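You operate a simulated robot arm through the tools that you are given. There is no shell and no other tool. Be economical: measure what you need, move in short steps, check, and stop when the job is done.

Carry out the task below with a simulated robot arm. There is one attempt and no reset: what you move stays moved.

JOB
Take the torque wrench with the purple grip and leave it on the belt beyond the arch. Take the yellow pack on the top of the assembly table and put it away on the clear patch of the sorting table. Put the green card with the grey grip that says "1" from the top of the parts table on the white insert card and the green card with the grey grip that says "2" on top of the blue wire spool. Lift the white test box lid open. Do these in any order.

Only the result counts: the job must be done as asked and must still hold three seconds after the hand-in. Knocking over, shifting, dropping, spilling or breaking anything else fails it. A push-on lid holds only when it is set on centred and level and pressed home; a screw cap is set on level and turned clockwise until tight.

ROBOT AND FRAMES
A 7-joint arm with a two-finger parallel gripper on a trunk, on a base that drives. Base frame: it is fixed to the floor where the robot stands at the start and does not move with it; the origin is under the middle of the robot, x ahead of it, y to its left, z up; the surface under the hand at the start is at about z = 1.01. Lengths are in m, angles in degrees, forces in N, time in s.
With the tool pointing down near the work surface it reaches from about 0.2 to 0.7 m from the robot's upright axis, wherever it stands. Its first joint turns from -166.0 to 166.0 degrees. Places, roughly: belt beyond the arch [3.2, -0.8, 1.2]; blue wire spool [-4.25, 0, 0.75]; clear patch of the sorting table [5.5, -3.5, 0.9]; green card with the grey grip [-4, 0, 0.75]; insert card [-3.5, -0.25, 0.75]; torque wrench with the purple grip [0.5, 0, 1]; white test box lid [4.8, -3.5, 0.9]; yellow pack [-1.75, -0.25, 0.75]. Payload 3.43 kg.
Tool frame: the origin (TCP) lies between the finger pads and is the grasp point; the fingertips stand 0.034 m ahead of it; z points along the fingers, y is the line along which they close. Largest opening 0.128 m; finger width 0.024, thickness 0.012; the body of the gripper, 0.048 by 0.13 m, starts 0.096 m behind the TCP.
Orientation is told as [roll, pitch, yaw] about the base's x, y, z axes, in that order, counted from this pose: with the fingers straight down and closing along the base's y, the tool's x points along the base's -x, its y along +y and its z along -z.

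CONTROLS
- The arm moves only by the tool arm_command. Its argument "series" is a list that holds one entry, the list of rows, each a list of 7 numbers: the finger opening in mm, from 0 to 128, then the shift along the tool's x, y, z in mm, then the turn, a rotation vector about the tool's x, y, z in degrees. In form: [[[claw, x, y, z, ax, ay, az], ...]]. A call has 1 to 20 rows; each row is the pose to reach, as a shift and turn from the pose commanded when the call began, along the tool's axes at that moment. A row lasts 0.2 s, in which the tool goes at most 0.05 m and 8.6 degrees; a call with a longer step from one row to the next is refused whole, and so is a gripper value outside its range. Where a pose cannot be reached the arm comes as near as it can. A force on the tool above 40 N (or 10 N above the force at the start of the call, whichever is more), or a blocked arm, ends the call early, and 0.2 s more pass. The fingers move at their own pace (about 0.108 m/s each) and stop on an object; they squeeze with about 27 N. The grip force told is the motor's: it shows also when the fingers shut on nothing. Time passes only in rows, and 0.2 s behind the last, so rows that repeat a pose let the fingers close. The reply holds the time, the measured pose of the TCP, the force on the tool along the base axes, the opening and the grip force, in the units named above and with some noise, with the torque about the TCP (base axes, N m) and any sound that the robot's microphone picked up, and new pictures: "show" is both (left out), scene, wrist or none.
- Cameras (640 x 400 px; columns grow to the right, rows downward): "scene" is now at [-0.0048, 0.1195, 1.4714]; the picture's right is [-0.25, -0.97, 0.00], its down [-0.54, 0.14, -0.83] and it looks along [0.81, -0.21, -0.55] (base axes); focal length 250 px, centre (320, 200). "wrist" rides on the gripper at [0.076, -0.011, -0.16] in the tool frame; the picture's right is [0.15, 0.99, 0.00], its down [-0.88, 0.13, -0.46] and it looks along [-0.45, 0.07, 0.89] (tool axes); focal length 234 px, centre (320, 200). There is no depth. A picture from a camera that has moved, and an enlarged one, comes with that camera's place and axes in the base frame and with its lens.
- raise_lower(by): slides the trunk up (or, below 0, down) by that many m; the arm and the scene camera ride with it, the base frame stays. It gives what a move gives, with no picture.
- drive_base(legs): drives the robot by 1 to 6 legs, each [ahead, left, turn to the left] in m, m and degrees, along the robot's own axes; the way and the turn of a leg run together, so that a leg with both is an arc; at most 1.5 m and 180 degrees a leg. The arm and the cameras ride along, it lands a little off, and it stops where it bumps. It gives what a move gives, and a new picture of the scene camera.
- head_to(pan, tilt): turns the head with the scene camera to pan (to the left, within 86 degrees either way) and tilt (down, from -29 to 69), counted from straight ahead of the robot. It gives what a move gives, and a new picture of the scene camera.
- inspect(camera, box): a new picture of the part [left, top, right, bottom] of that camera's present view, enlarged. No time passes.
- hand_in(): hands the job in; it is judged then, once.

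Work in short steps. Places have to be worked out from the pictures, the camera data and where the tool is seen: move nearer, look again, correct. Check each grasp and each placing, and mend what went wrong. You have 165 turns and 260 pictures in all, those below and enlarged ones among them. Open the gripper and draw the arm clear of the work before you hand the job in, unless the task says otherwise.

The tools are called after ">>>" by a JSON object that holds its "api" and its "payload". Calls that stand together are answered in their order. arm_command: Moves the arm, as the interface text tells. Its arguments: {"type":"object","properties":{"series":{"type":"array"},"show":{"type":"string","enum":["both","scene","wrist","none"]}},"required":["series"]} The other tools are called the same way: raise_lower (by) slides the trunk up or down; drive_base (legs) drives the base; head_to (pan, tilt) turns the head that bears the scene camera; inspect (camera, box) takes an enlarged picture of a part of a camera's view; hand_in () hands the job in.

At the start:

```text
clock: 0.0
ee_pos: [0.4797, -0.1348, 1.278]
tool_rot: [0.0, 0.0, 0.0]
ft_force: [-0.4, 0.2, -0.6]
ft_torque: [0.02, 0.0, -0.02]
width: 0.1279
grip_force: 0.1
trunk travel left (down, up): [-0.175, 0.149]
robot x, y, heading: [0.0, 0.0007, -0.2]
head pan, tilt: [-14.8, 33.6]
```

scene: 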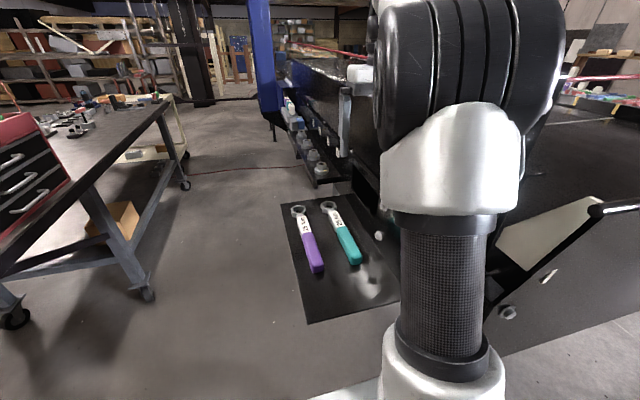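
wrist: 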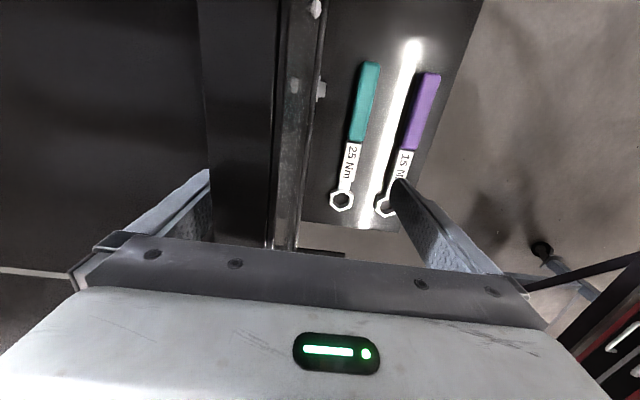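

The purple wrench appears to lie along x at y≈0.026, with its grip at x from 0.38 to 0.52 and z≈1.01. I move over it and look.

>>> {"api": "arm_command", "payload": {"series": [[[70, 0, 40, 0, 0, 0, 0], [70, 0, 80, 0, 0, 0, 0], [70, 0, 120, 30, 0, 0, 0], [70, 0, 161, 60, 0, 0, 0], [70, 0, 161, 100, 0, 0, 0], [70, 0, 161, 140, 0, 0, 0], [70, 0, 161, 140, 0, 0, 0]]]}}

```text
refused: row 4 steps farther than a row can; nothing moved
```

Row 4 was slightly too long, so I use smaller steps.

>>> {"api": "arm_command", "payload": {"series": [[[70, 0, 40, 0, 0, 0, 0], [70, 0, 80, 0, 0, 0, 0], [70, 0, 120, 20, 0, 0, 0], [70, 0, 161, 40, 0, 0, 0], [70, 0, 161, 80, 0, 0, 0], [70, 0, 161, 120, 0, 0, 0], [70, 0, 161, 140, 0, 0, 0], [70, 0, 161, 140, 0, 0, 0]]]}}

```text
clock: 0.4
ee_pos: [0.4827, -0.1403, 1.2793]
tool_rot: [-1.2, -0.4, -1.5]
ft_force: [20.2, -51.5, 1.6]
ft_torque: [3.55, 1.02, 1.7]
width: 0.099
grip_force: 25.5
trunk travel left (down, up): [-0.175, 0.149]
robot x, y, heading: [-0.0028, -0.0048, -0.3]
head pan, tilt: [-14.8, 33.6]
stopped in row 1: the force on the tool passed its limit at 56 N (the readings are from after the stop); the commanded pose is now the measured one
camera scene: at [-0.0012, 0.1107, 1.4722], right [-0.26, -0.97, -0.01], down [-0.54, 0.15, -0.83], along [0.8, -0.21, -0.56], focal length 250 px, centre (320, 200)
camera wrist: at [0.4069, -0.1459, 1.4363], right [-0.12, 0.99, -0.02], down [0.88, 0.12, 0.46], along [0.46, 0.03, -0.89], focal length 234 px, centre (320, 200)
```

scene: 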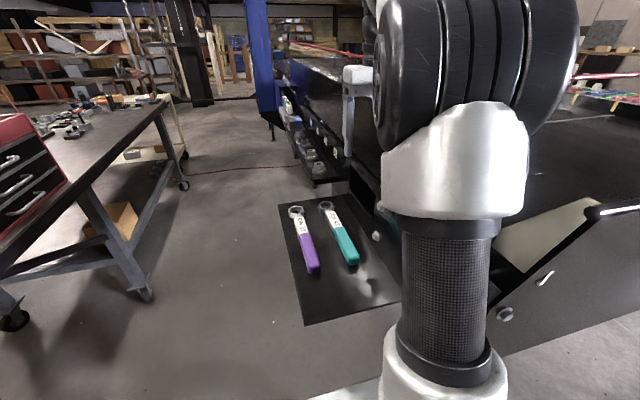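
wrist: 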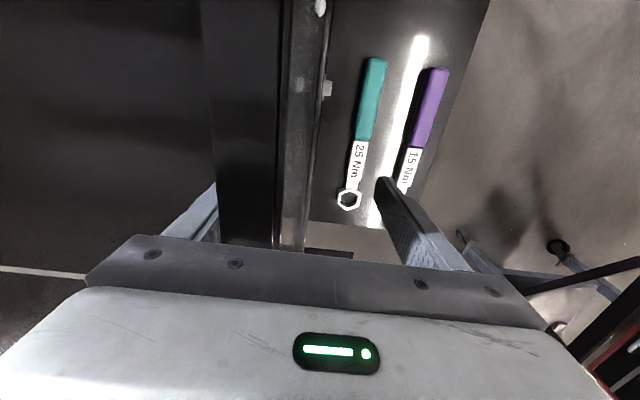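

Something, likely the rail of the belt frame, stands between the fingers. I open fully, rise straight up and look.

>>> {"api": "arm_command", "payload": {"series": [[[128, 0, 5, 0, 0, 0, 0], [128, 0, 5, 0, 0, 0, 0], [128, 0, 5, -30, 0, 0, 0], [128, 0, 5, -60, 0, 0, 0], [128, 0, 5, -90, 0, 0, 0], [128, 0, 5, -90, 0, 0, 0]]]}}

>>> {"api": "head_to", "payload": {"pan": -30, "tilt": 30}}

```text
clock: 1.4
ee_pos: [0.4822, -0.1245, 1.3316]
tool_rot: [-1.0, 0.5, -1.3]
ft_force: [10.0, -17.4, -8.1]
ft_torque: [0.75, 0.08, 0.83]
width: 0.1284
grip_force: 0.1
out of reach, approached as far as the arm can: row 5
trunk travel left (down, up): [-0.175, 0.149]
robot x, y, heading: [0.0016, -0.0016, -0.4]
head pan, tilt: [-14.8, 33.6]
stopped in row 5: the force on the tool passed its limit at 145 N (the readings are from after the stop); the commanded pose is now the measured one
camera scene: at [-0.0025, 0.1158, 1.4724], right [-0.26, -0.97, 0.0], down [-0.54, 0.14, -0.83], along [0.8, -0.21, -0.56], focal length 250 px, centre (320, 200)
camera wrist: at [0.4082, -0.1316, 1.4914], right [-0.12, 0.99, -0.02], down [0.89, 0.12, 0.45], along [0.44, 0.04, -0.89], focal length 234 px, centre (320, 200)
```

scene: 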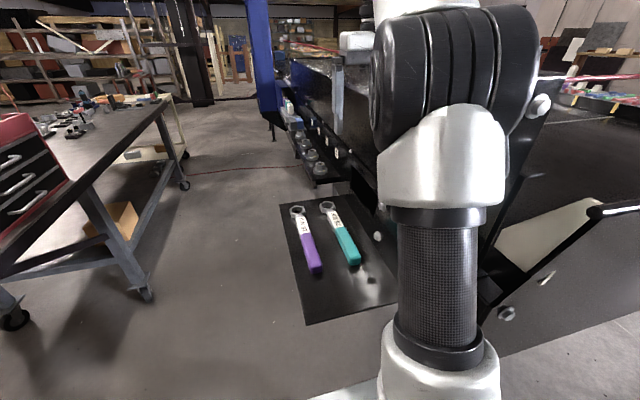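
wrist: 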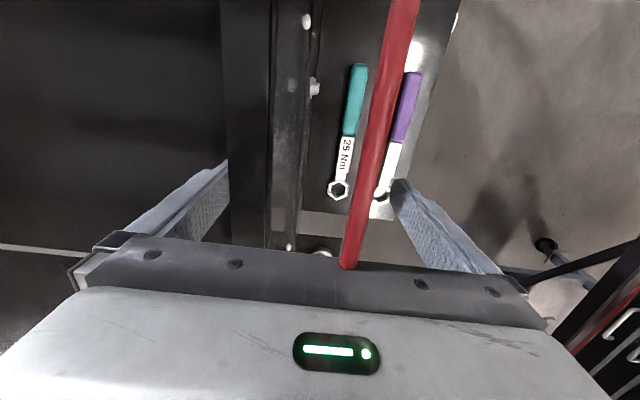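

```text
clock: 2.2
ee_pos: [0.4813, -0.1229, 1.3316]
tool_rot: [-0.9, 0.3, -1.1]
ft_force: [12.2, -30.6, -7.4]
ft_torque: [0.85, 0.18, 1.19]
width: 0.128
grip_force: 0.2
trunk travel left (down, up): [-0.175, 0.149]
robot x, y, heading: [0.0001, -0.0007, -0.1]
head pan, tilt: [-30.0, 30.0]
camera scene: at [-0.0099, 0.0922, 1.4774], right [-0.5, -0.87, 0.0], down [-0.43, 0.25, -0.86], along [0.75, -0.43, -0.5], focal length 250 px, centre (320, 200)
```

scene: 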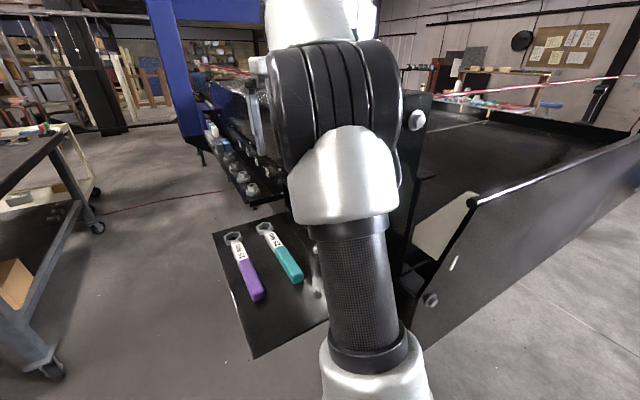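

A red cord seems to run past the wrist. I enlarge both views to find out exactly how it lies.

>>> {"api": "inspect", "payload": {"camera": "scene", "box": [180, 0, 640, 200]}}

>>> {"api": "inspect", "payload": {"camera": "wrist", "box": [200, 0, 480, 300]}}

```text
1.39 times, centred on (410, 100) of scene
camera zoom: at [-0.0099, 0.0922, 1.4774], right [-0.5, -0.87, 0.0], down [-0.43, 0.25, -0.86], along [0.75, -0.43, -0.5], focal length 348 px, centre (195, 339)
```

zoom: 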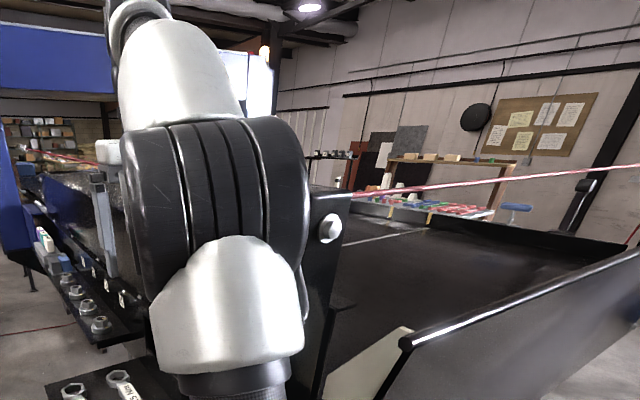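

```text
1.33 times, centred on (340, 150) of wrist
camera zoom: at [0.4078, -0.1317, 1.4914], right [-0.13, 0.99, -0.01], down [0.89, 0.12, 0.45], along [0.45, 0.04, -0.89], focal length 312 px, centre (293, 267)
```

zoom: 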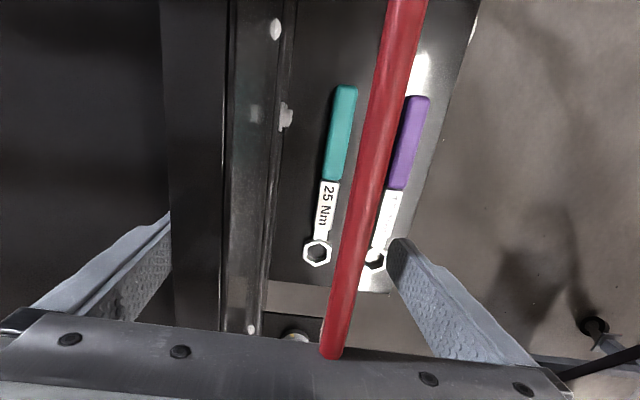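

The cord runs along x at about y=-0.118, z=1.43, and the hand is pressed against it. I ease back toward -y and see how the force and the view change.

>>> {"api": "arm_command", "payload": {"series": [[[128, 0, -10, 0, 0, 0, 0], [128, 0, -20, 0, 0, 0, 0], [128, 0, -20, 0, 0, 0, 0]]]}}

>>> {"api": "head_to", "payload": {"pan": 0, "tilt": 0}}

```text
clock: 3.0
ee_pos: [0.4784, -0.1369, 1.3355]
tool_rot: [-0.8, 0.4, -1.0]
ft_force: [-0.1, -0.5, 0.5]
ft_torque: [0.03, -0.01, 0.01]
width: 0.1281
grip_force: 0.0
trunk travel left (down, up): [-0.175, 0.149]
robot x, y, heading: [0.0019, -0.0014, -0.3]
head pan, tilt: [-30.0, 30.0]
camera scene: at [-0.0123, 0.0966, 1.4771], right [-0.5, -0.87, 0.0], down [-0.43, 0.25, -0.87], along [0.75, -0.43, -0.5], focal length 250 px, centre (320, 200)
camera wrist: at [0.4046, -0.1459, 1.4939], right [-0.13, 0.99, -0.01], down [0.89, 0.12, 0.45], along [0.45, 0.04, -0.89], focal length 234 px, centre (320, 200)
```

scene: 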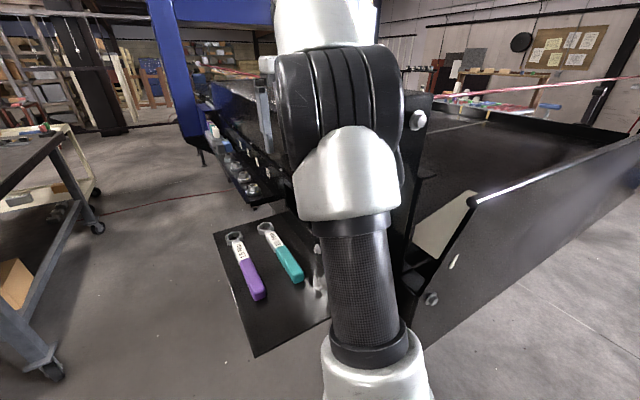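
wrist: 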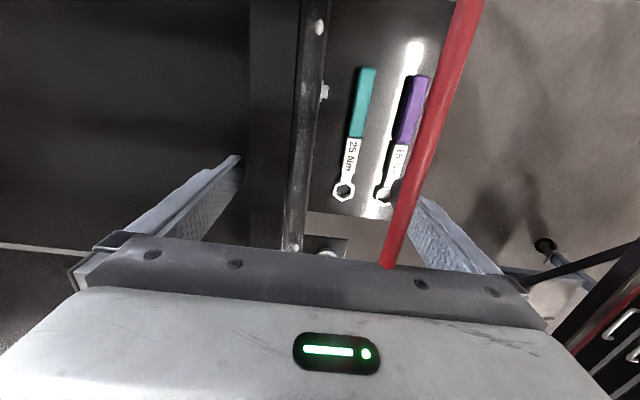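

```text
clock: 3.9
ee_pos: [0.4789, -0.138, 1.3352]
tool_rot: [-1.0, 0.3, -1.0]
ft_force: [0.4, -0.4, 0.0]
ft_torque: [0.02, 0.0, -0.04]
width: 0.1277
grip_force: 0.1
trunk travel left (down, up): [-0.175, 0.149]
robot x, y, heading: [0.0031, 0.0004, -0.4]
head pan, tilt: [0.0, 0.0]
camera scene: at [-0.0005, 0.1417, 1.5253], right [0.0, -1.0, 0.0], down [0.0, 0.0, -1.0], along [1.0, 0.0, 0.0], focal length 250 px, centre (320, 200)
```

scene: 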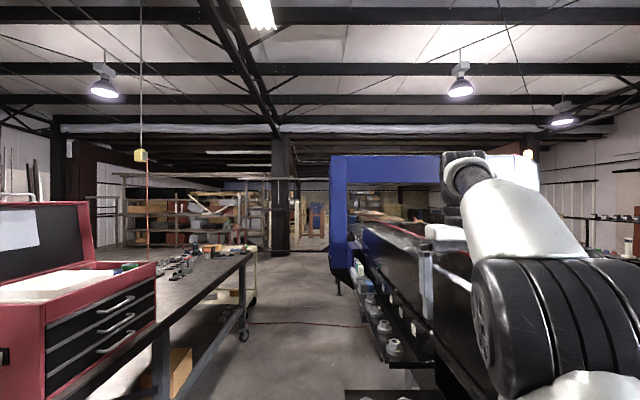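

>>> {"api": "inspect", "payload": {"camera": "scene", "box": [350, 180, 510, 300]}}

```text
3.33 times, centred on (430, 240) of scene
camera zoom: at [-0.0005, 0.1417, 1.5253], right [0.0, -1.0, 0.0], down [0.0, 0.0, -1.0], along [1.0, 0.0, 0.0], focal length 834 px, centre (-47, 67)
```

zoom: 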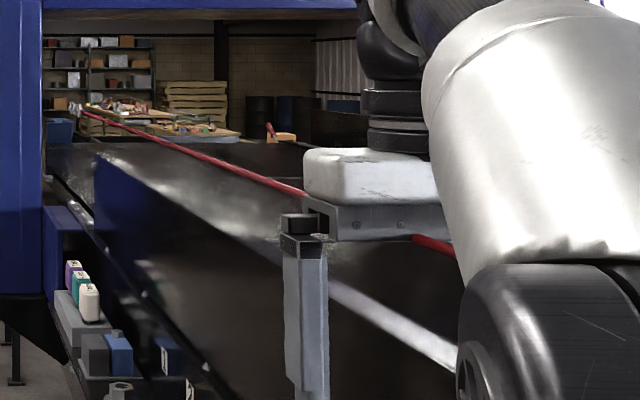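

The left finger seems to be on the belt side of the wall (top edge ~y=-0.19, z≈1.34). I try rising a little, centred, to see whether the cord resists.

>>> {"api": "arm_command", "payload": {"series": [[[128, 0, 0, -10, 0, 0, 0], [128, 0, 0, -20, 0, 0, 0], [128, 0, 0, -20, 0, 0, 0]]]}}

```text
clock: 4.7
ee_pos: [0.4792, -0.1396, 1.3544]
tool_rot: [-1.0, 0.3, -1.1]
ft_force: [0.6, -0.3, 0.0]
ft_torque: [0.02, -0.01, 0.03]
width: 0.1277
grip_force: 0.1
trunk travel left (down, up): [-0.175, 0.149]
robot x, y, heading: [-0.0003, -0.003, -0.1]
head pan, tilt: [0.0, 0.0]
camera scene: at [-0.0005, 0.1418, 1.5254], right [0.0, -1.0, 0.0], down [0.0, 0.0, -1.0], along [1.0, 0.0, 0.0], focal length 250 px, centre (320, 200)
camera wrist: at [0.4052, -0.1465, 1.5133], right [-0.13, 0.99, -0.02], down [0.89, 0.12, 0.45], along [0.45, 0.04, -0.89], focal length 234 px, centre (320, 200)
```

scene: 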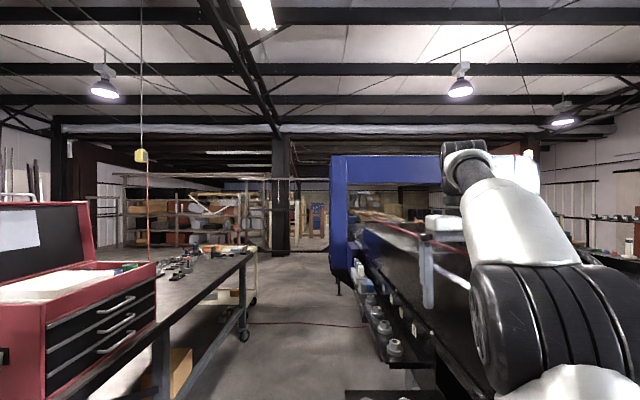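
wrist: 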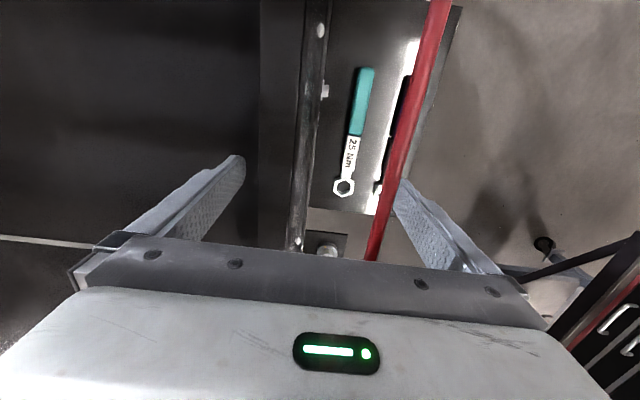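

No force when rising. I raise the trunk so the fingertips clear both the wall and the cord.

>>> {"api": "raise_lower", "payload": {"by": 0.145}}

>>> {"api": "inspect", "payload": {"camera": "scene", "box": [320, 160, 560, 310]}}

>>> {"api": "inspect", "payload": {"camera": "wrist", "box": [0, 0, 640, 400]}}

```text
clock: 6.4
ee_pos: [0.4788, -0.1391, 1.4982]
tool_rot: [-0.9, 0.2, -1.0]
ft_force: [0.3, -0.4, -0.6]
ft_torque: [0.0, 0.03, -0.03]
width: 0.1281
grip_force: 0.0
trunk travel left (down, up): [-0.32, 0.004]
robot x, y, heading: [0.0016, -0.0016, -0.3]
head pan, tilt: [0.0, 0.0]
```

```text
2.67 times, centred on (440, 235) of scene
camera zoom: at [-0.0005, 0.1418, 1.6703], right [0.0, -1.0, 0.0], down [0.0, 0.0, -1.0], along [1.0, 0.0, 0.0], focal length 667 px, centre (0, 107)
```

zoom: 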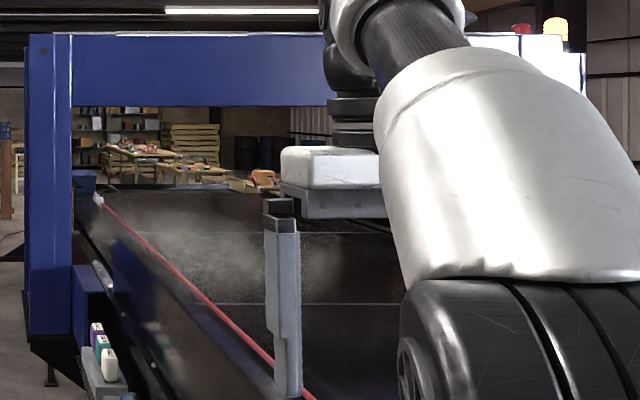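

```text
1.00 times, centred on (320, 200) of wrist (not enlarged: the box is as wide or as high as the picture)
camera zoom: at [0.4053, -0.1464, 1.6582], right [-0.13, 0.99, -0.02], down [0.89, 0.12, 0.45], along [0.45, 0.04, -0.89], focal length 234 px, centre (320, 200)
```

zoom: 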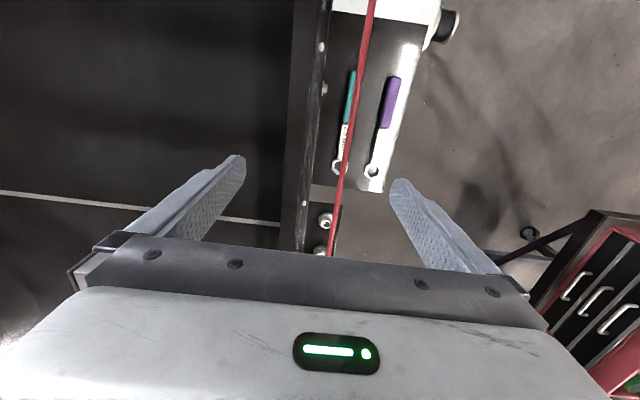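

The hand is now above the cord and the wall. I move over to the wrench line (y≈0.026) at this height, narrowing the fingers.

>>> {"api": "arm_command", "payload": {"series": [[[128, 0, 40, 0, 0, 0, 0], [110, 0, 80, 0, 0, 0, 0], [90, 0, 120, 0, 0, 0, 0], [70, 0, 165, 0, 0, 0, 0], [70, 0, 165, 0, 0, 0, 0]]]}}

>>> {"api": "head_to", "payload": {"pan": -15, "tilt": 34}}

```text
clock: 7.6
ee_pos: [0.4828, 0.0266, 1.4961]
tool_rot: [-1.0, 0.3, -1.1]
ft_force: [0.6, 0.0, -0.2]
ft_torque: [0.0, 0.0, 0.01]
width: 0.0701
grip_force: 0.1
trunk travel left (down, up): [-0.32, 0.004]
robot x, y, heading: [0.0016, 0.0007, -0.2]
head pan, tilt: [0.0, 0.0]
camera scene: at [-0.0006, 0.1418, 1.6704], right [0.0, -1.0, 0.0], down [0.0, 0.0, -1.0], along [1.0, 0.0, 0.0], focal length 250 px, centre (320, 200)
camera wrist: at [0.4084, 0.0195, 1.6563], right [-0.13, 0.99, -0.02], down [0.89, 0.12, 0.45], along [0.45, 0.04, -0.89], focal length 234 px, centre (320, 200)
```

scene: 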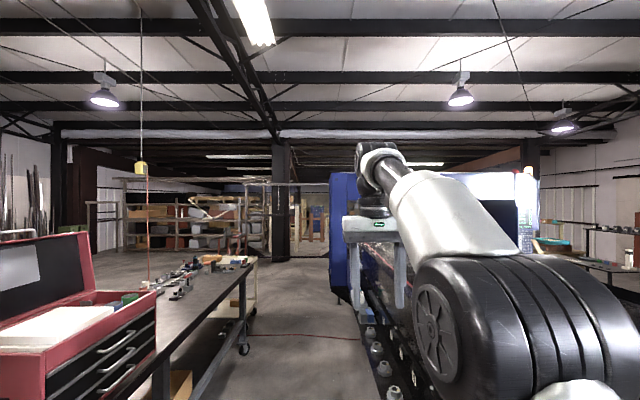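
wrist: 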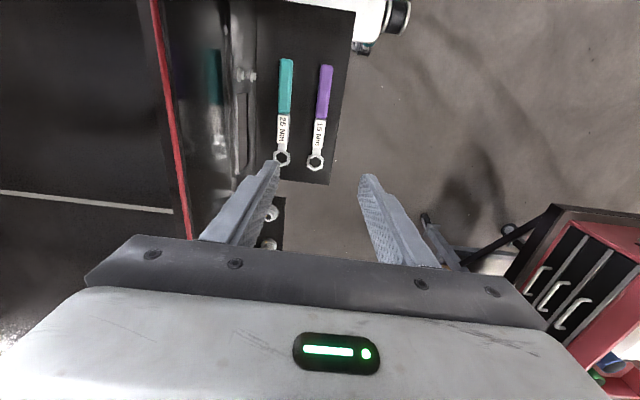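

```text
clock: 8.6
ee_pos: [0.4822, 0.0273, 1.4961]
tool_rot: [-1.0, 0.3, -1.0]
ft_force: [-0.9, 0.0, -0.7]
ft_torque: [0.0, 0.01, 0.0]
width: 0.0698
grip_force: 0.0
trunk travel left (down, up): [-0.32, 0.004]
robot x, y, heading: [-0.001, -0.0015, 0.0]
head pan, tilt: [-15.0, 34.0]
camera scene: at [-0.005, 0.1189, 1.6159], right [-0.26, -0.97, 0.0], down [-0.54, 0.15, -0.83], along [0.8, -0.22, -0.56], focal length 250 px, centre (320, 200)
```

scene: 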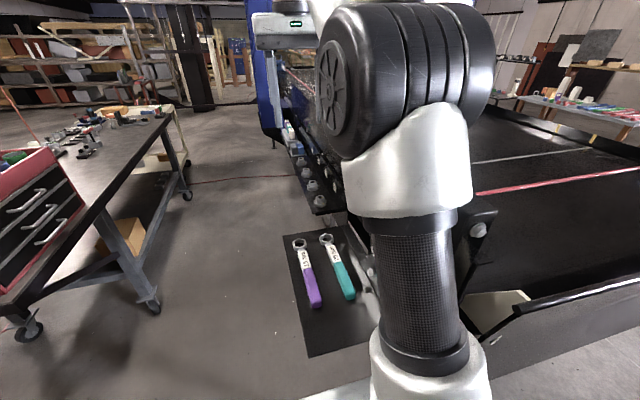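

The elbow overhangs the cord, so I drive 0.2 m left and work on the wrench from clear floor.

>>> {"api": "drive_base", "payload": {"legs": [[0, 0.2, 0]]}}

```text
clock: 11.2
ee_pos: [0.4848, 0.2269, 1.4966]
tool_rot: [-1.0, 0.2, -1.3]
ft_force: [0.1, 0.6, 0.1]
ft_torque: [-0.02, 0.01, 0.0]
width: 0.0701
grip_force: 0.0
trunk travel left (down, up): [-0.32, 0.004]
robot x, y, heading: [0.0018, 0.2017, -0.1]
head pan, tilt: [-15.0, 34.0]
camera scene: at [-0.0043, 0.3195, 1.6158], right [-0.26, -0.97, 0.0], down [-0.54, 0.15, -0.83], along [0.8, -0.22, -0.56], focal length 250 px, centre (320, 200)
```

scene: 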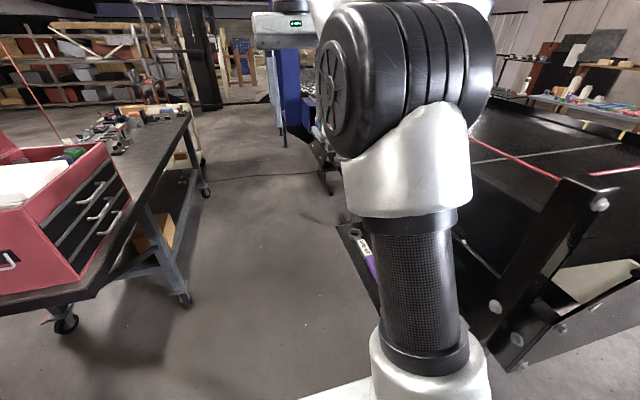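

Now clear of the belt frame. I lower the trunk and then shift the hand toward the wrench.

>>> {"api": "raise_lower", "payload": {"by": -0.25}}

>>> {"api": "arm_command", "payload": {"series": [[[70, 0, -40, 0, 0, 0, 0], [70, 0, -80, 0, 0, 0, 0], [70, 0, -120, 20, 0, 0, 0], [70, 0, -160, 40, 0, 0, 0], [70, 0, -197, 60, 0, 0, 1], [70, 0, -197, 100, 0, 0, 1], [70, 0, -197, 130, 0, 0, 1], [70, 0, -197, 130, 0, 0, 1]]]}}

```text
clock: 13.8
ee_pos: [0.4826, 0.2275, 1.2481]
tool_rot: [-1.1, 0.3, -1.2]
ft_force: [0.0, 0.1, -0.8]
ft_torque: [0.03, 0.01, 0.05]
width: 0.07
grip_force: 0.1
trunk travel left (down, up): [-0.07, 0.254]
robot x, y, heading: [0.0025, 0.1993, -0.5]
head pan, tilt: [-15.0, 34.0]
```

```text
clock: 15.6
ee_pos: [0.4777, 0.0298, 1.1185]
tool_rot: [-1.0, 0.3, -2.1]
ft_force: [0.5, 0.1, -0.3]
ft_torque: [0.02, -0.02, -0.01]
width: 0.07
grip_force: 0.1
trunk travel left (down, up): [-0.07, 0.254]
robot x, y, heading: [0.0035, 0.1972, -0.2]
head pan, tilt: [-15.0, 34.0]
camera scene: at [-0.0043, 0.3193, 1.3658], right [-0.26, -0.97, 0.0], down [-0.54, 0.15, -0.83], along [0.8, -0.22, -0.56], focal length 250 px, centre (320, 200)
camera wrist: at [0.4041, 0.0233, 1.2775], right [-0.11, 0.99, -0.02], down [0.89, 0.1, 0.45], along [0.45, 0.03, -0.89], focal length 234 px, centre (320, 200)
```

scene: 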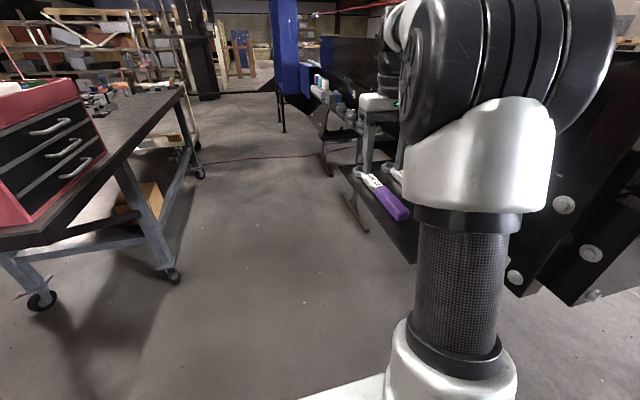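
wrist: 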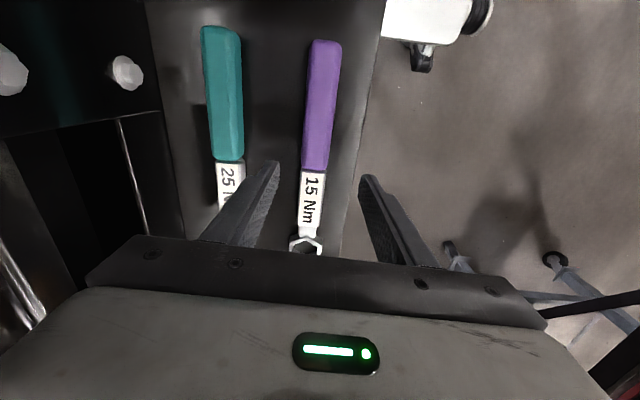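

The wrench axis is at y≈0.02, grip x 0.37–0.49. I correct sideways and yaw and lower to just above the board.

>>> {"api": "arm_command", "payload": {"series": [[[70, 0, -9, 0, -1, 0, -2], [70, 0, -9, 35, -1, 0, -2], [70, 0, -9, 55, -1, 0, -2], [70, 0, -9, 65, -1, 0, -2], [70, 0, -9, 65, -1, 0, -2]]]}}

```text
clock: 16.8
ee_pos: [0.4792, 0.0187, 1.0523]
tool_rot: [0.0, 0.3, -0.1]
ft_force: [-0.1, -0.2, 0.0]
ft_torque: [0.0, 0.02, 0.02]
width: 0.0699
grip_force: 0.1
trunk travel left (down, up): [-0.07, 0.254]
robot x, y, heading: [0.0008, 0.202, -0.2]
head pan, tilt: [-15.0, 34.0]
camera scene: at [-0.0043, 0.3193, 1.3658], right [-0.26, -0.97, 0.0], down [-0.54, 0.15, -0.83], along [0.8, -0.22, -0.56], focal length 250 px, centre (320, 200)
camera wrist: at [0.405, 0.006, 1.2132], right [-0.14, 0.99, 0.0], down [0.88, 0.13, 0.45], along [0.45, 0.07, -0.89], focal length 234 px, centre (320, 200)
```

scene: 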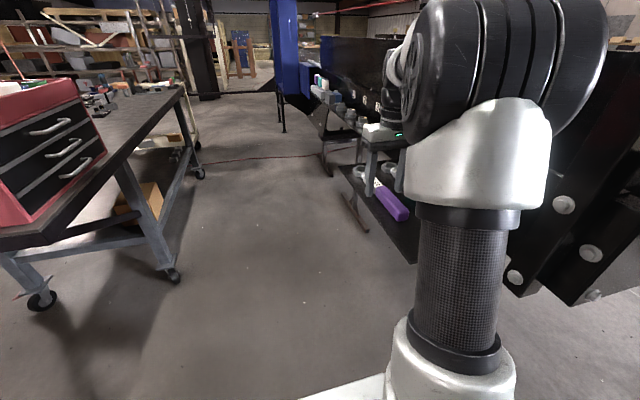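
wrist: 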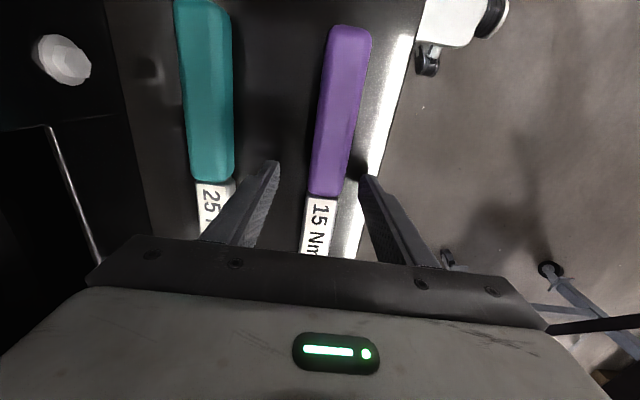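

Well straddled. I lower a further 5 mm and close on it.

>>> {"api": "arm_command", "payload": {"series": [[[70, 0, 0, 5, 0, 0, 0], [40, 0, 0, 5, 0, 0, 0], [0, 0, 0, 5, 0, 0, 0], [0, 0, 0, 5, 0, 0, 0], [0, 0, 0, 5, 0, 0, 0], [0, 0, 0, 5, 0, 0, 0]]], "show": "wrist"}}

```text
clock: 18.2
ee_pos: [0.4797, 0.0175, 1.0494]
tool_rot: [0.0, 0.3, -0.2]
ft_force: [-0.5, 1.7, 0.5]
ft_torque: [0.01, 0.03, 0.06]
width: 0.0296
grip_force: 26.5
trunk travel left (down, up): [-0.07, 0.254]
robot x, y, heading: [-0.0025, 0.1991, -0.3]
head pan, tilt: [-15.0, 34.0]
camera wrist: at [0.4048, 0.0059, 1.2085], right [-0.14, 0.99, 0.0], down [0.88, 0.13, 0.45], along [0.45, 0.07, -0.89], focal length 234 px, centre (320, 200)
```

wrist: 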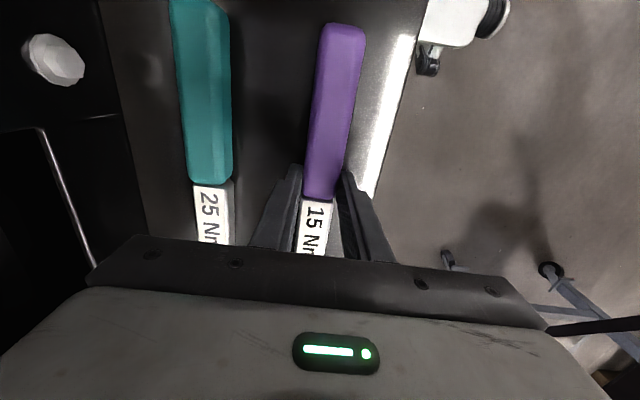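

Gripped at 30 mm. I lift straight up.

>>> {"api": "arm_command", "payload": {"series": [[[0, 0, 0, -25, 0, 0, 0], [0, 0, 0, -60, 0, 0, 0], [0, 0, 0, -100, 0, 0, 0], [0, 0, 0, -140, 0, 0, 0], [0, 0, 40, -160, 0, 0, 0], [0, 0, 80, -160, 0, 0, 0], [0, 0, 120, -160, 0, 0, 0], [0, 0, 120, -160, 0, 0, 0]]]}}

```text
clock: 20.0
ee_pos: [0.4799, 0.1358, 1.21]
tool_rot: [0.1, 0.3, -0.2]
ft_force: [-0.6, -0.8, -3.6]
ft_torque: [0.02, -0.01, -0.05]
width: 0.0295
grip_force: 27.3
trunk travel left (down, up): [-0.07, 0.254]
robot x, y, heading: [-0.0024, 0.2037, -0.4]
head pan, tilt: [-15.0, 34.0]
camera scene: at [-0.0041, 0.3194, 1.3658], right [-0.26, -0.97, 0.0], down [-0.54, 0.15, -0.83], along [0.8, -0.22, -0.56], focal length 250 px, centre (320, 200)
camera wrist: at [0.4056, 0.1247, 1.3699], right [-0.14, 0.99, 0.0], down [0.88, 0.13, 0.45], along [0.45, 0.07, -0.89], focal length 234 px, centre (320, 200)
```

scene: 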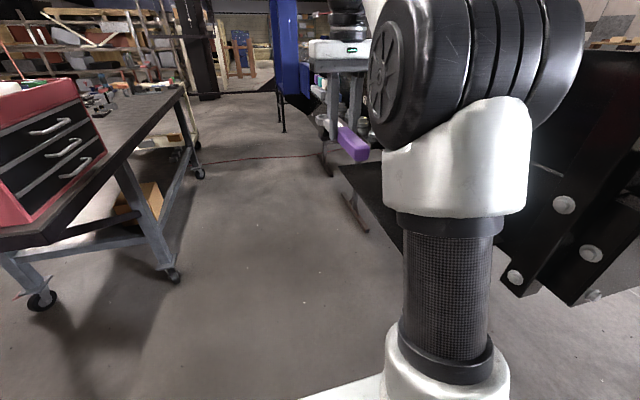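
wrist: 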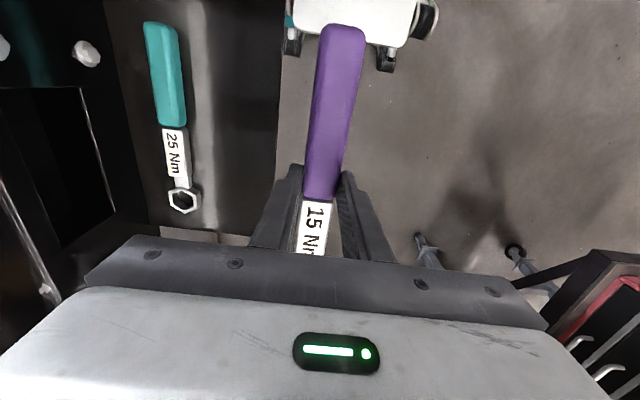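

The wrench is held. I raise the trunk and look ahead at the belt and the arch.

>>> {"api": "raise_lower", "payload": {"by": 0.25}}

>>> {"api": "head_to", "payload": {"pan": -5, "tilt": 15}}

```text
clock: 22.6
ee_pos: [0.4798, 0.1361, 1.4603]
tool_rot: [0.0, 0.3, -0.3]
ft_force: [0.0, 0.4, -4.5]
ft_torque: [0.0, 0.03, 0.01]
width: 0.0298
grip_force: 26.4
trunk travel left (down, up): [-0.32, 0.004]
robot x, y, heading: [0.0016, 0.1983, -0.3]
head pan, tilt: [-15.0, 34.0]
```

```text
clock: 23.4
ee_pos: [0.479, 0.1357, 1.4602]
tool_rot: [0.0, 0.3, -0.1]
ft_force: [-0.5, 1.1, -4.2]
ft_torque: [0.01, 0.03, 0.0]
width: 0.0297
grip_force: 27.1
trunk travel left (down, up): [-0.32, 0.004]
robot x, y, heading: [-0.0012, 0.2007, -0.3]
head pan, tilt: [-5.0, 15.0]
camera scene: at [0.0035, 0.334, 1.6462], right [-0.09, -1.0, 0.0], down [-0.26, 0.02, -0.97], along [0.96, -0.09, -0.26], focal length 250 px, centre (320, 200)
```

scene: 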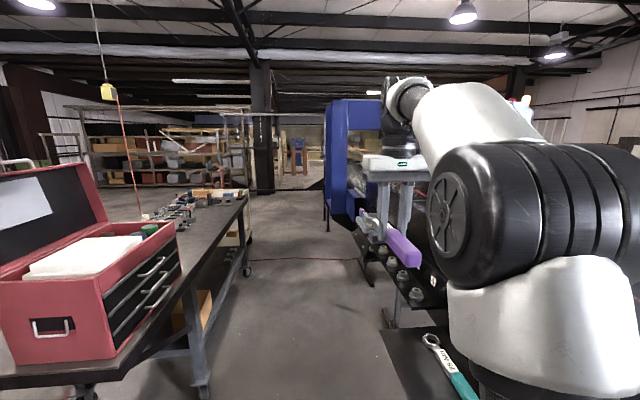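

The aisle between the shelf (y≈0) and the table (y≈1) is open. I drive along y≈0.5 to about x=2 and look again.

>>> {"api": "drive_base", "payload": {"legs": [[0, 0.3, 0], [1.0, 0, 0], [0.9, 0, 0]]}}

>>> {"api": "head_to", "payload": {"pan": -40, "tilt": 20}}

```text
clock: 36.0
ee_pos: [2.3932, 0.4394, 1.4606]
tool_rot: [0.0, 0.3, -0.2]
ft_force: [-0.2, 0.6, -3.2]
ft_torque: [0.01, 0.01, 0.01]
width: 0.0295
grip_force: 27.0
trunk travel left (down, up): [-0.32, 0.004]
robot x, y, heading: [1.9126, 0.5019, 0.0]
head pan, tilt: [-5.0, 15.0]
camera scene: at [1.9169, 0.6365, 1.6462], right [-0.09, -1.0, 0.0], down [-0.26, 0.02, -0.97], along [0.96, -0.09, -0.26], focal length 250 px, centre (320, 200)
```

scene: 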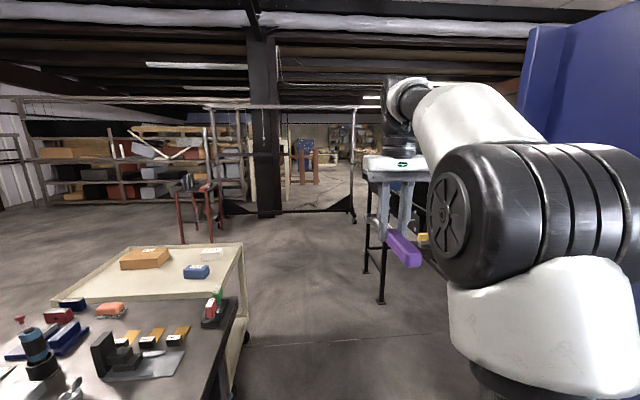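

```text
clock: 37.0
ee_pos: [2.3925, 0.4366, 1.4609]
tool_rot: [0.0, 0.3, -0.1]
ft_force: [0.2, -0.1, -3.6]
ft_torque: [0.01, 0.05, -0.01]
width: 0.0299
grip_force: 27.1
trunk travel left (down, up): [-0.32, 0.004]
robot x, y, heading: [1.9134, 0.5057, -0.1]
head pan, tilt: [-40.0, 20.0]
camera scene: at [1.8947, 0.585, 1.6381], right [-0.65, -0.76, 0.0], down [-0.26, 0.22, -0.94], along [0.72, -0.61, -0.34], focal length 250 px, centre (320, 200)
```

scene: 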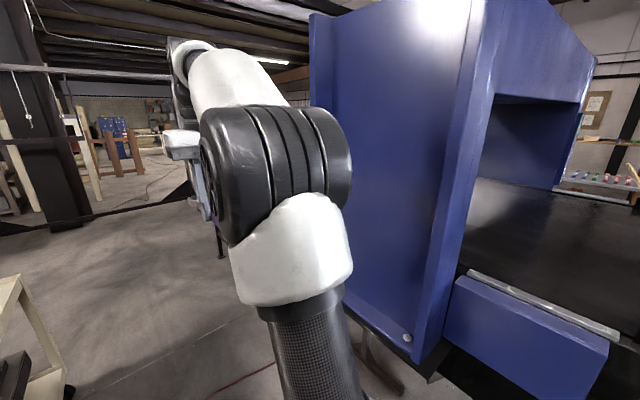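

The arch side panel is to the right. I go on to about x=3.1 and look to the right past it.

>>> {"api": "drive_base", "payload": {"legs": [[1.2, 0, 0]]}}

>>> {"api": "head_to", "payload": {"pan": -80, "tilt": 25}}

```text
clock: 43.1
ee_pos: [3.5921, 0.4129, 1.4603]
tool_rot: [0.0, 0.2, -1.3]
ft_force: [0.0, -0.1, -3.4]
ft_torque: [-0.03, 0.04, -0.01]
width: 0.0296
grip_force: 27.5
trunk travel left (down, up): [-0.32, 0.004]
robot x, y, heading: [3.1128, 0.487, -1.4]
head pan, tilt: [-40.0, 20.0]
camera scene: at [3.096, 0.5687, 1.6381], right [-0.66, -0.75, 0.0], down [-0.26, 0.23, -0.94], along [0.71, -0.62, -0.34], focal length 250 px, centre (320, 200)
```

scene: 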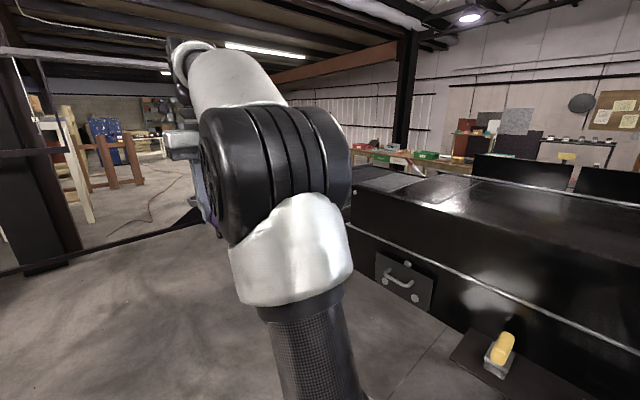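

```text
clock: 44.2
ee_pos: [3.5912, 0.4139, 1.4618]
tool_rot: [0.1, 0.3, -1.2]
ft_force: [0.4, 0.6, -3.7]
ft_torque: [0.0, 0.03, 0.01]
width: 0.0298
grip_force: 27.5
trunk travel left (down, up): [-0.32, 0.004]
robot x, y, heading: [3.1145, 0.4872, -1.4]
head pan, tilt: [-80.0, 25.0]
camera scene: at [3.0398, 0.5392, 1.63], right [-0.99, -0.15, 0.0], down [-0.06, 0.42, -0.91], along [0.14, -0.9, -0.42], focal length 250 px, centre (320, 200)
```

scene: 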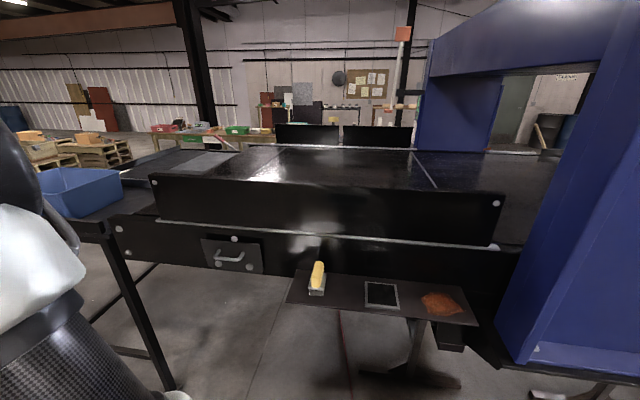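

The belt beyond the arch lies behind a black side wall (y≈-0.2, top z≈1.34), with a small shelf of items sticking out toward y≈-0.02. I edge right by 0.18 m and then reach over the wall.

>>> {"api": "drive_base", "payload": {"legs": [[0.08, -0.18, 1.4]]}}

>>> {"api": "head_to", "payload": {"pan": -70, "tilt": 40}}

```text
clock: 46.5
ee_pos: [3.6716, 0.2424, 1.4596]
tool_rot: [0.0, 0.2, -0.1]
ft_force: [0.0, 1.2, -3.9]
ft_torque: [0.03, 0.03, -0.03]
width: 0.03
grip_force: 27.4
trunk travel left (down, up): [-0.32, 0.004]
robot x, y, heading: [3.1945, 0.3077, -0.1]
head pan, tilt: [-80.0, 25.0]
camera scene: at [3.1181, 0.3558, 1.63], right [-0.99, -0.17, 0.0], down [-0.07, 0.42, -0.91], along [0.16, -0.89, -0.42], focal length 250 px, centre (320, 200)
```

scene: 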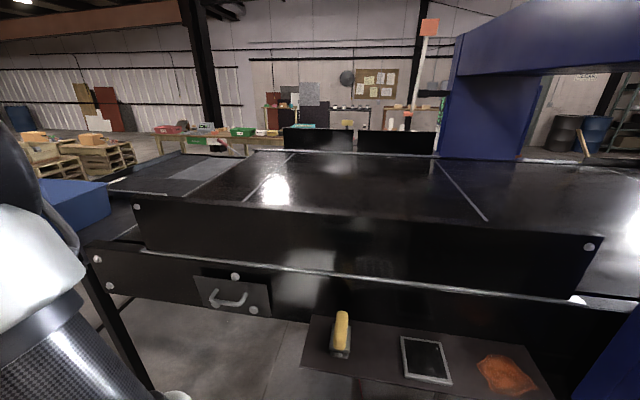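

```text
clock: 47.3
ee_pos: [3.6715, 0.2409, 1.4607]
tool_rot: [0.0, 0.3, -0.2]
ft_force: [-0.4, -0.1, -5.2]
ft_torque: [0.0, 0.01, 0.0]
width: 0.0296
grip_force: 27.5
trunk travel left (down, up): [-0.32, 0.004]
robot x, y, heading: [3.1927, 0.3052, -0.1]
head pan, tilt: [-70.0, 40.0]
camera scene: at [3.131, 0.3668, 1.6068], right [-0.94, -0.34, 0.0], down [-0.22, 0.6, -0.77], along [0.26, -0.72, -0.64], focal length 250 px, centre (320, 200)
```

scene: 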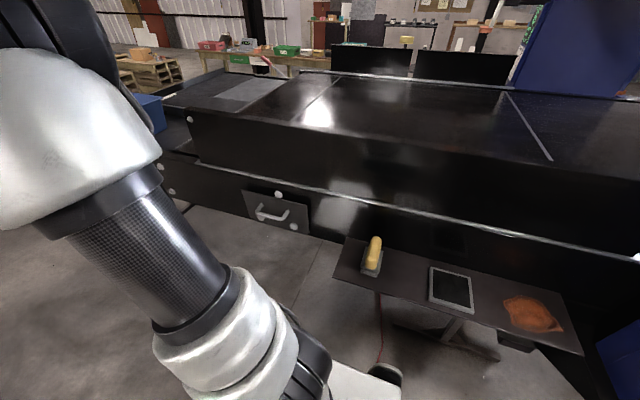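

I swing the hand over the wall at its present height toward [3.25, -0.36].

>>> {"api": "arm_command", "payload": {"series": [[[0, 30, -37, 0, 0, 0, 0], [0, 60, -75, 0, 0, 0, 0], [0, 90, -112, 0, 0, 0, 0], [0, 120, -150, 0, 0, 0, 0], [0, 150, -187, 0, 0, 0, 0], [0, 180, -225, 0, 0, 0, 0], [0, 210, -262, 0, 0, 0, 0], [0, 240, -300, 0, 0, 0, 0], [0, 270, -337, 0, 0, 0, 0], [0, 300, -375, 0, 0, 0, 0], [0, 330, -412, 0, 0, 0, 0], [0, 360, -450, 0, 0, 0, 0], [0, 390, -487, 0, 0, 0, 0], [0, 405, -525, 0, 0, 0, 0], [0, 415, -562, 0, 0, 0, 0], [0, 420, -600, 0, 0, 0, 0], [0, 420, -600, 0, 0, 0, 0]]]}}

```text
clock: 50.9
ee_pos: [3.2598, -0.2757, 1.402]
tool_rot: [0.2, 0.4, 0.0]
ft_force: [0.3, -1.2, -4.8]
ft_torque: [0.06, 0.07, 0.04]
width: 0.0295
grip_force: 27.3
out of reach, approached as far as the arm can: row 13, 14, 15, 16, 17
trunk travel left (down, up): [-0.32, 0.004]
robot x, y, heading: [3.1937, 0.3053, -0.3]
head pan, tilt: [-70.0, 40.0]
camera scene: at [3.1318, 0.3643, 1.6068], right [-0.94, -0.34, 0.0], down [-0.22, 0.61, -0.76], along [0.26, -0.72, -0.64], focal length 250 px, centre (320, 200)
camera wrist: at [3.1852, -0.2885, 1.5611], right [-0.15, 0.99, 0.0], down [0.88, 0.13, 0.45], along [0.45, 0.07, -0.89], focal length 234 px, centre (320, 200)
```

scene: 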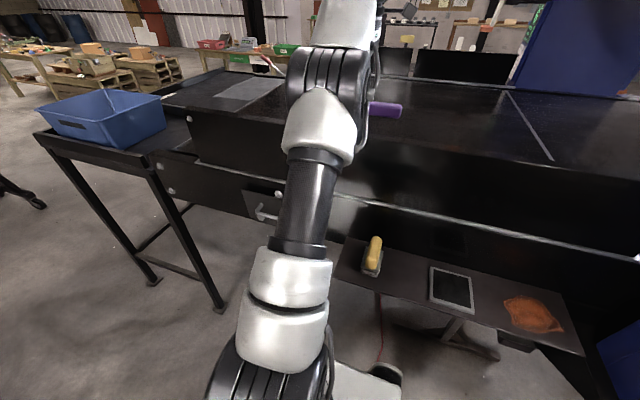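
wrist: 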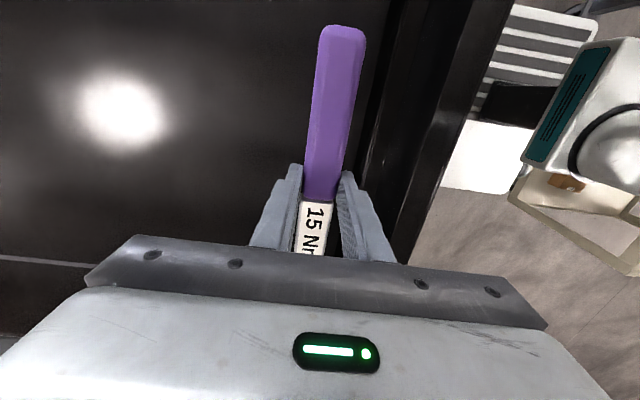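

The wall lies just beside the wrench (inner face ~y=-0.235). The target was slightly out of reach at this height, so I lower gradually, which should bring the hand further in.

>>> {"api": "arm_command", "payload": {"series": [[[0, 0, 0, 20, 0, 0, 0], [0, 0, 0, 40, 0, 0, 0], [0, 0, 0, 60, 0, 0, 0], [0, 0, 0, 80, 0, 0, 0], [0, 0, 0, 80, 0, 0, 0]]]}}

```text
clock: 52.1
ee_pos: [3.2564, -0.2769, 1.32]
tool_rot: [0.1, 0.3, -0.1]
ft_force: [0.0, -0.4, -4.0]
ft_torque: [0.02, -0.01, 0.02]
width: 0.0297
grip_force: 26.6
trunk travel left (down, up): [-0.32, 0.004]
robot x, y, heading: [3.1929, 0.3096, -0.1]
head pan, tilt: [-70.0, 40.0]
camera scene: at [3.1308, 0.3665, 1.6067], right [-0.94, -0.34, 0.0], down [-0.22, 0.6, -0.77], along [0.26, -0.72, -0.64], focal length 250 px, centre (320, 200)
camera wrist: at [3.1828, -0.2889, 1.4797], right [-0.15, 0.99, 0.0], down [0.88, 0.13, 0.45], along [0.45, 0.07, -0.89], focal length 234 px, centre (320, 200)
```

scene: 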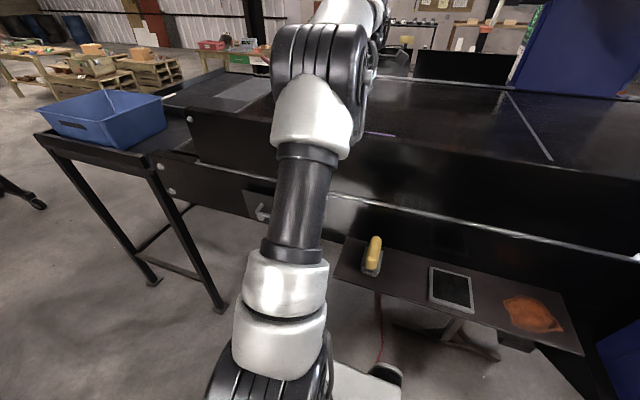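
wrist: 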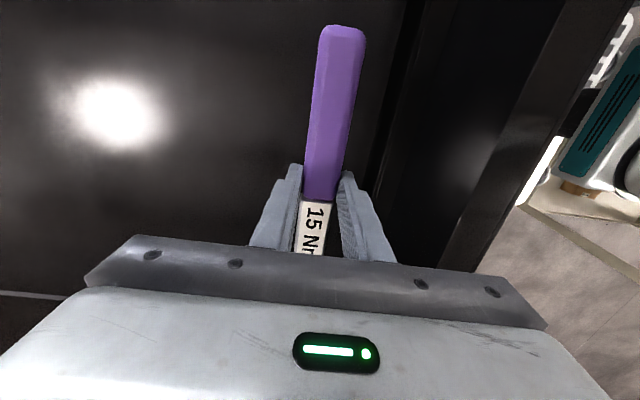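

The wrench is inside the wall (top inner edge ~y=-0.18, z≈1.35). At this height I try to move 50 mm further in and lower a little.

>>> {"api": "arm_command", "payload": {"series": [[[0, 0, -15, 5, 0, 0, 0], [0, 0, -30, 10, 0, 0, 0], [0, 0, -45, 20, 0, 0, 0], [0, 0, -60, 30, 0, 0, 0], [0, 0, -60, 30, 0, 0, 0]]]}}

```text
clock: 53.3
ee_pos: [3.2571, -0.3366, 1.29]
tool_rot: [0.1, 0.2, -0.1]
ft_force: [-0.2, -0.2, -4.2]
ft_torque: [0.03, 0.01, -0.01]
width: 0.0298
grip_force: 26.8
trunk travel left (down, up): [-0.32, 0.004]
robot x, y, heading: [3.1935, 0.304, 0.0]
head pan, tilt: [-70.0, 40.0]
camera scene: at [3.1308, 0.3666, 1.6067], right [-0.94, -0.34, 0.0], down [-0.22, 0.6, -0.77], along [0.26, -0.72, -0.64], focal length 250 px, centre (320, 200)
camera wrist: at [3.1829, -0.349, 1.45], right [-0.14, 0.99, 0.0], down [0.88, 0.13, 0.45], along [0.45, 0.07, -0.89], focal length 234 px, centre (320, 200)
```

scene: 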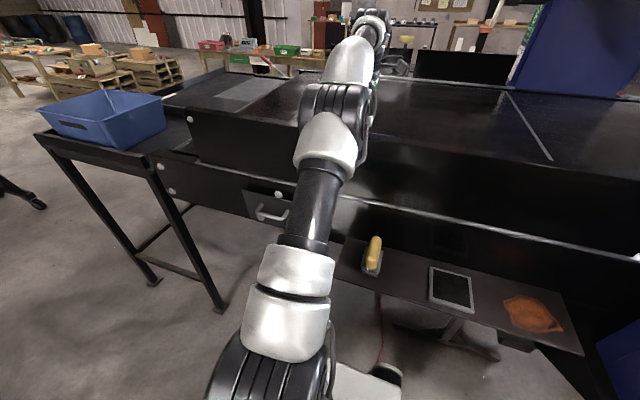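
wrist: 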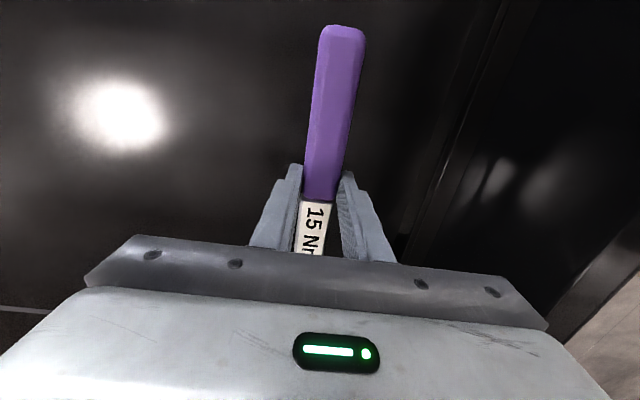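

Now I lower slowly toward the belt, with the force limit as the guard.

>>> {"api": "arm_command", "payload": {"series": [[[0, 0, 0, 10, 0, 0, 0], [0, 0, 0, 20, 0, 0, 0], [0, 0, 0, 30, 0, 0, 0], [0, 0, 0, 36, 0, 0, 0], [0, 0, 0, 40, 0, 0, 0], [0, 0, 0, 43, 0, 0, 0], [0, 0, 0, 46, 0, 0, 0], [0, 0, 0, 49, 0, 0, 0], [0, 0, 0, 49, 0, 0, 0]]]}}

```text
clock: 55.3
ee_pos: [3.2565, -0.3362, 1.2414]
tool_rot: [0.1, 0.3, -0.2]
ft_force: [0.3, 0.2, -5.1]
ft_torque: [-0.02, -0.01, -0.01]
width: 0.0299
grip_force: 27.1
trunk travel left (down, up): [-0.32, 0.004]
robot x, y, heading: [3.1904, 0.3052, 0.0]
head pan, tilt: [-70.0, 40.0]
camera scene: at [3.1308, 0.3665, 1.6067], right [-0.94, -0.34, 0.0], down [-0.22, 0.6, -0.77], along [0.26, -0.72, -0.64], focal length 250 px, centre (320, 200)
camera wrist: at [3.1825, -0.3483, 1.4008], right [-0.15, 0.99, 0.0], down [0.88, 0.13, 0.45], along [0.45, 0.07, -0.89], focal length 234 px, centre (320, 200)
```

scene: 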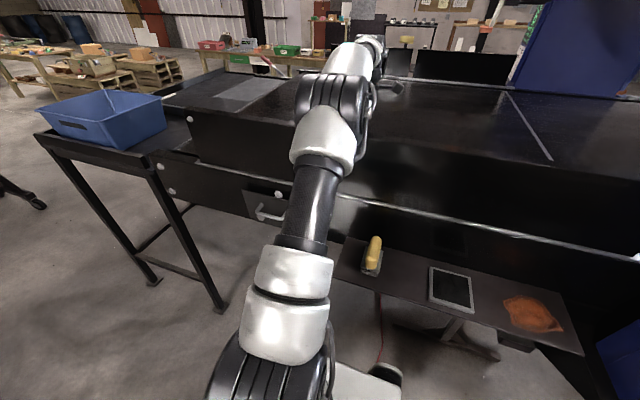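
wrist: 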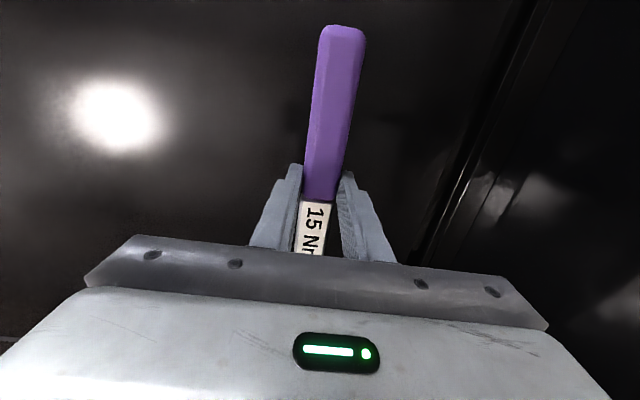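

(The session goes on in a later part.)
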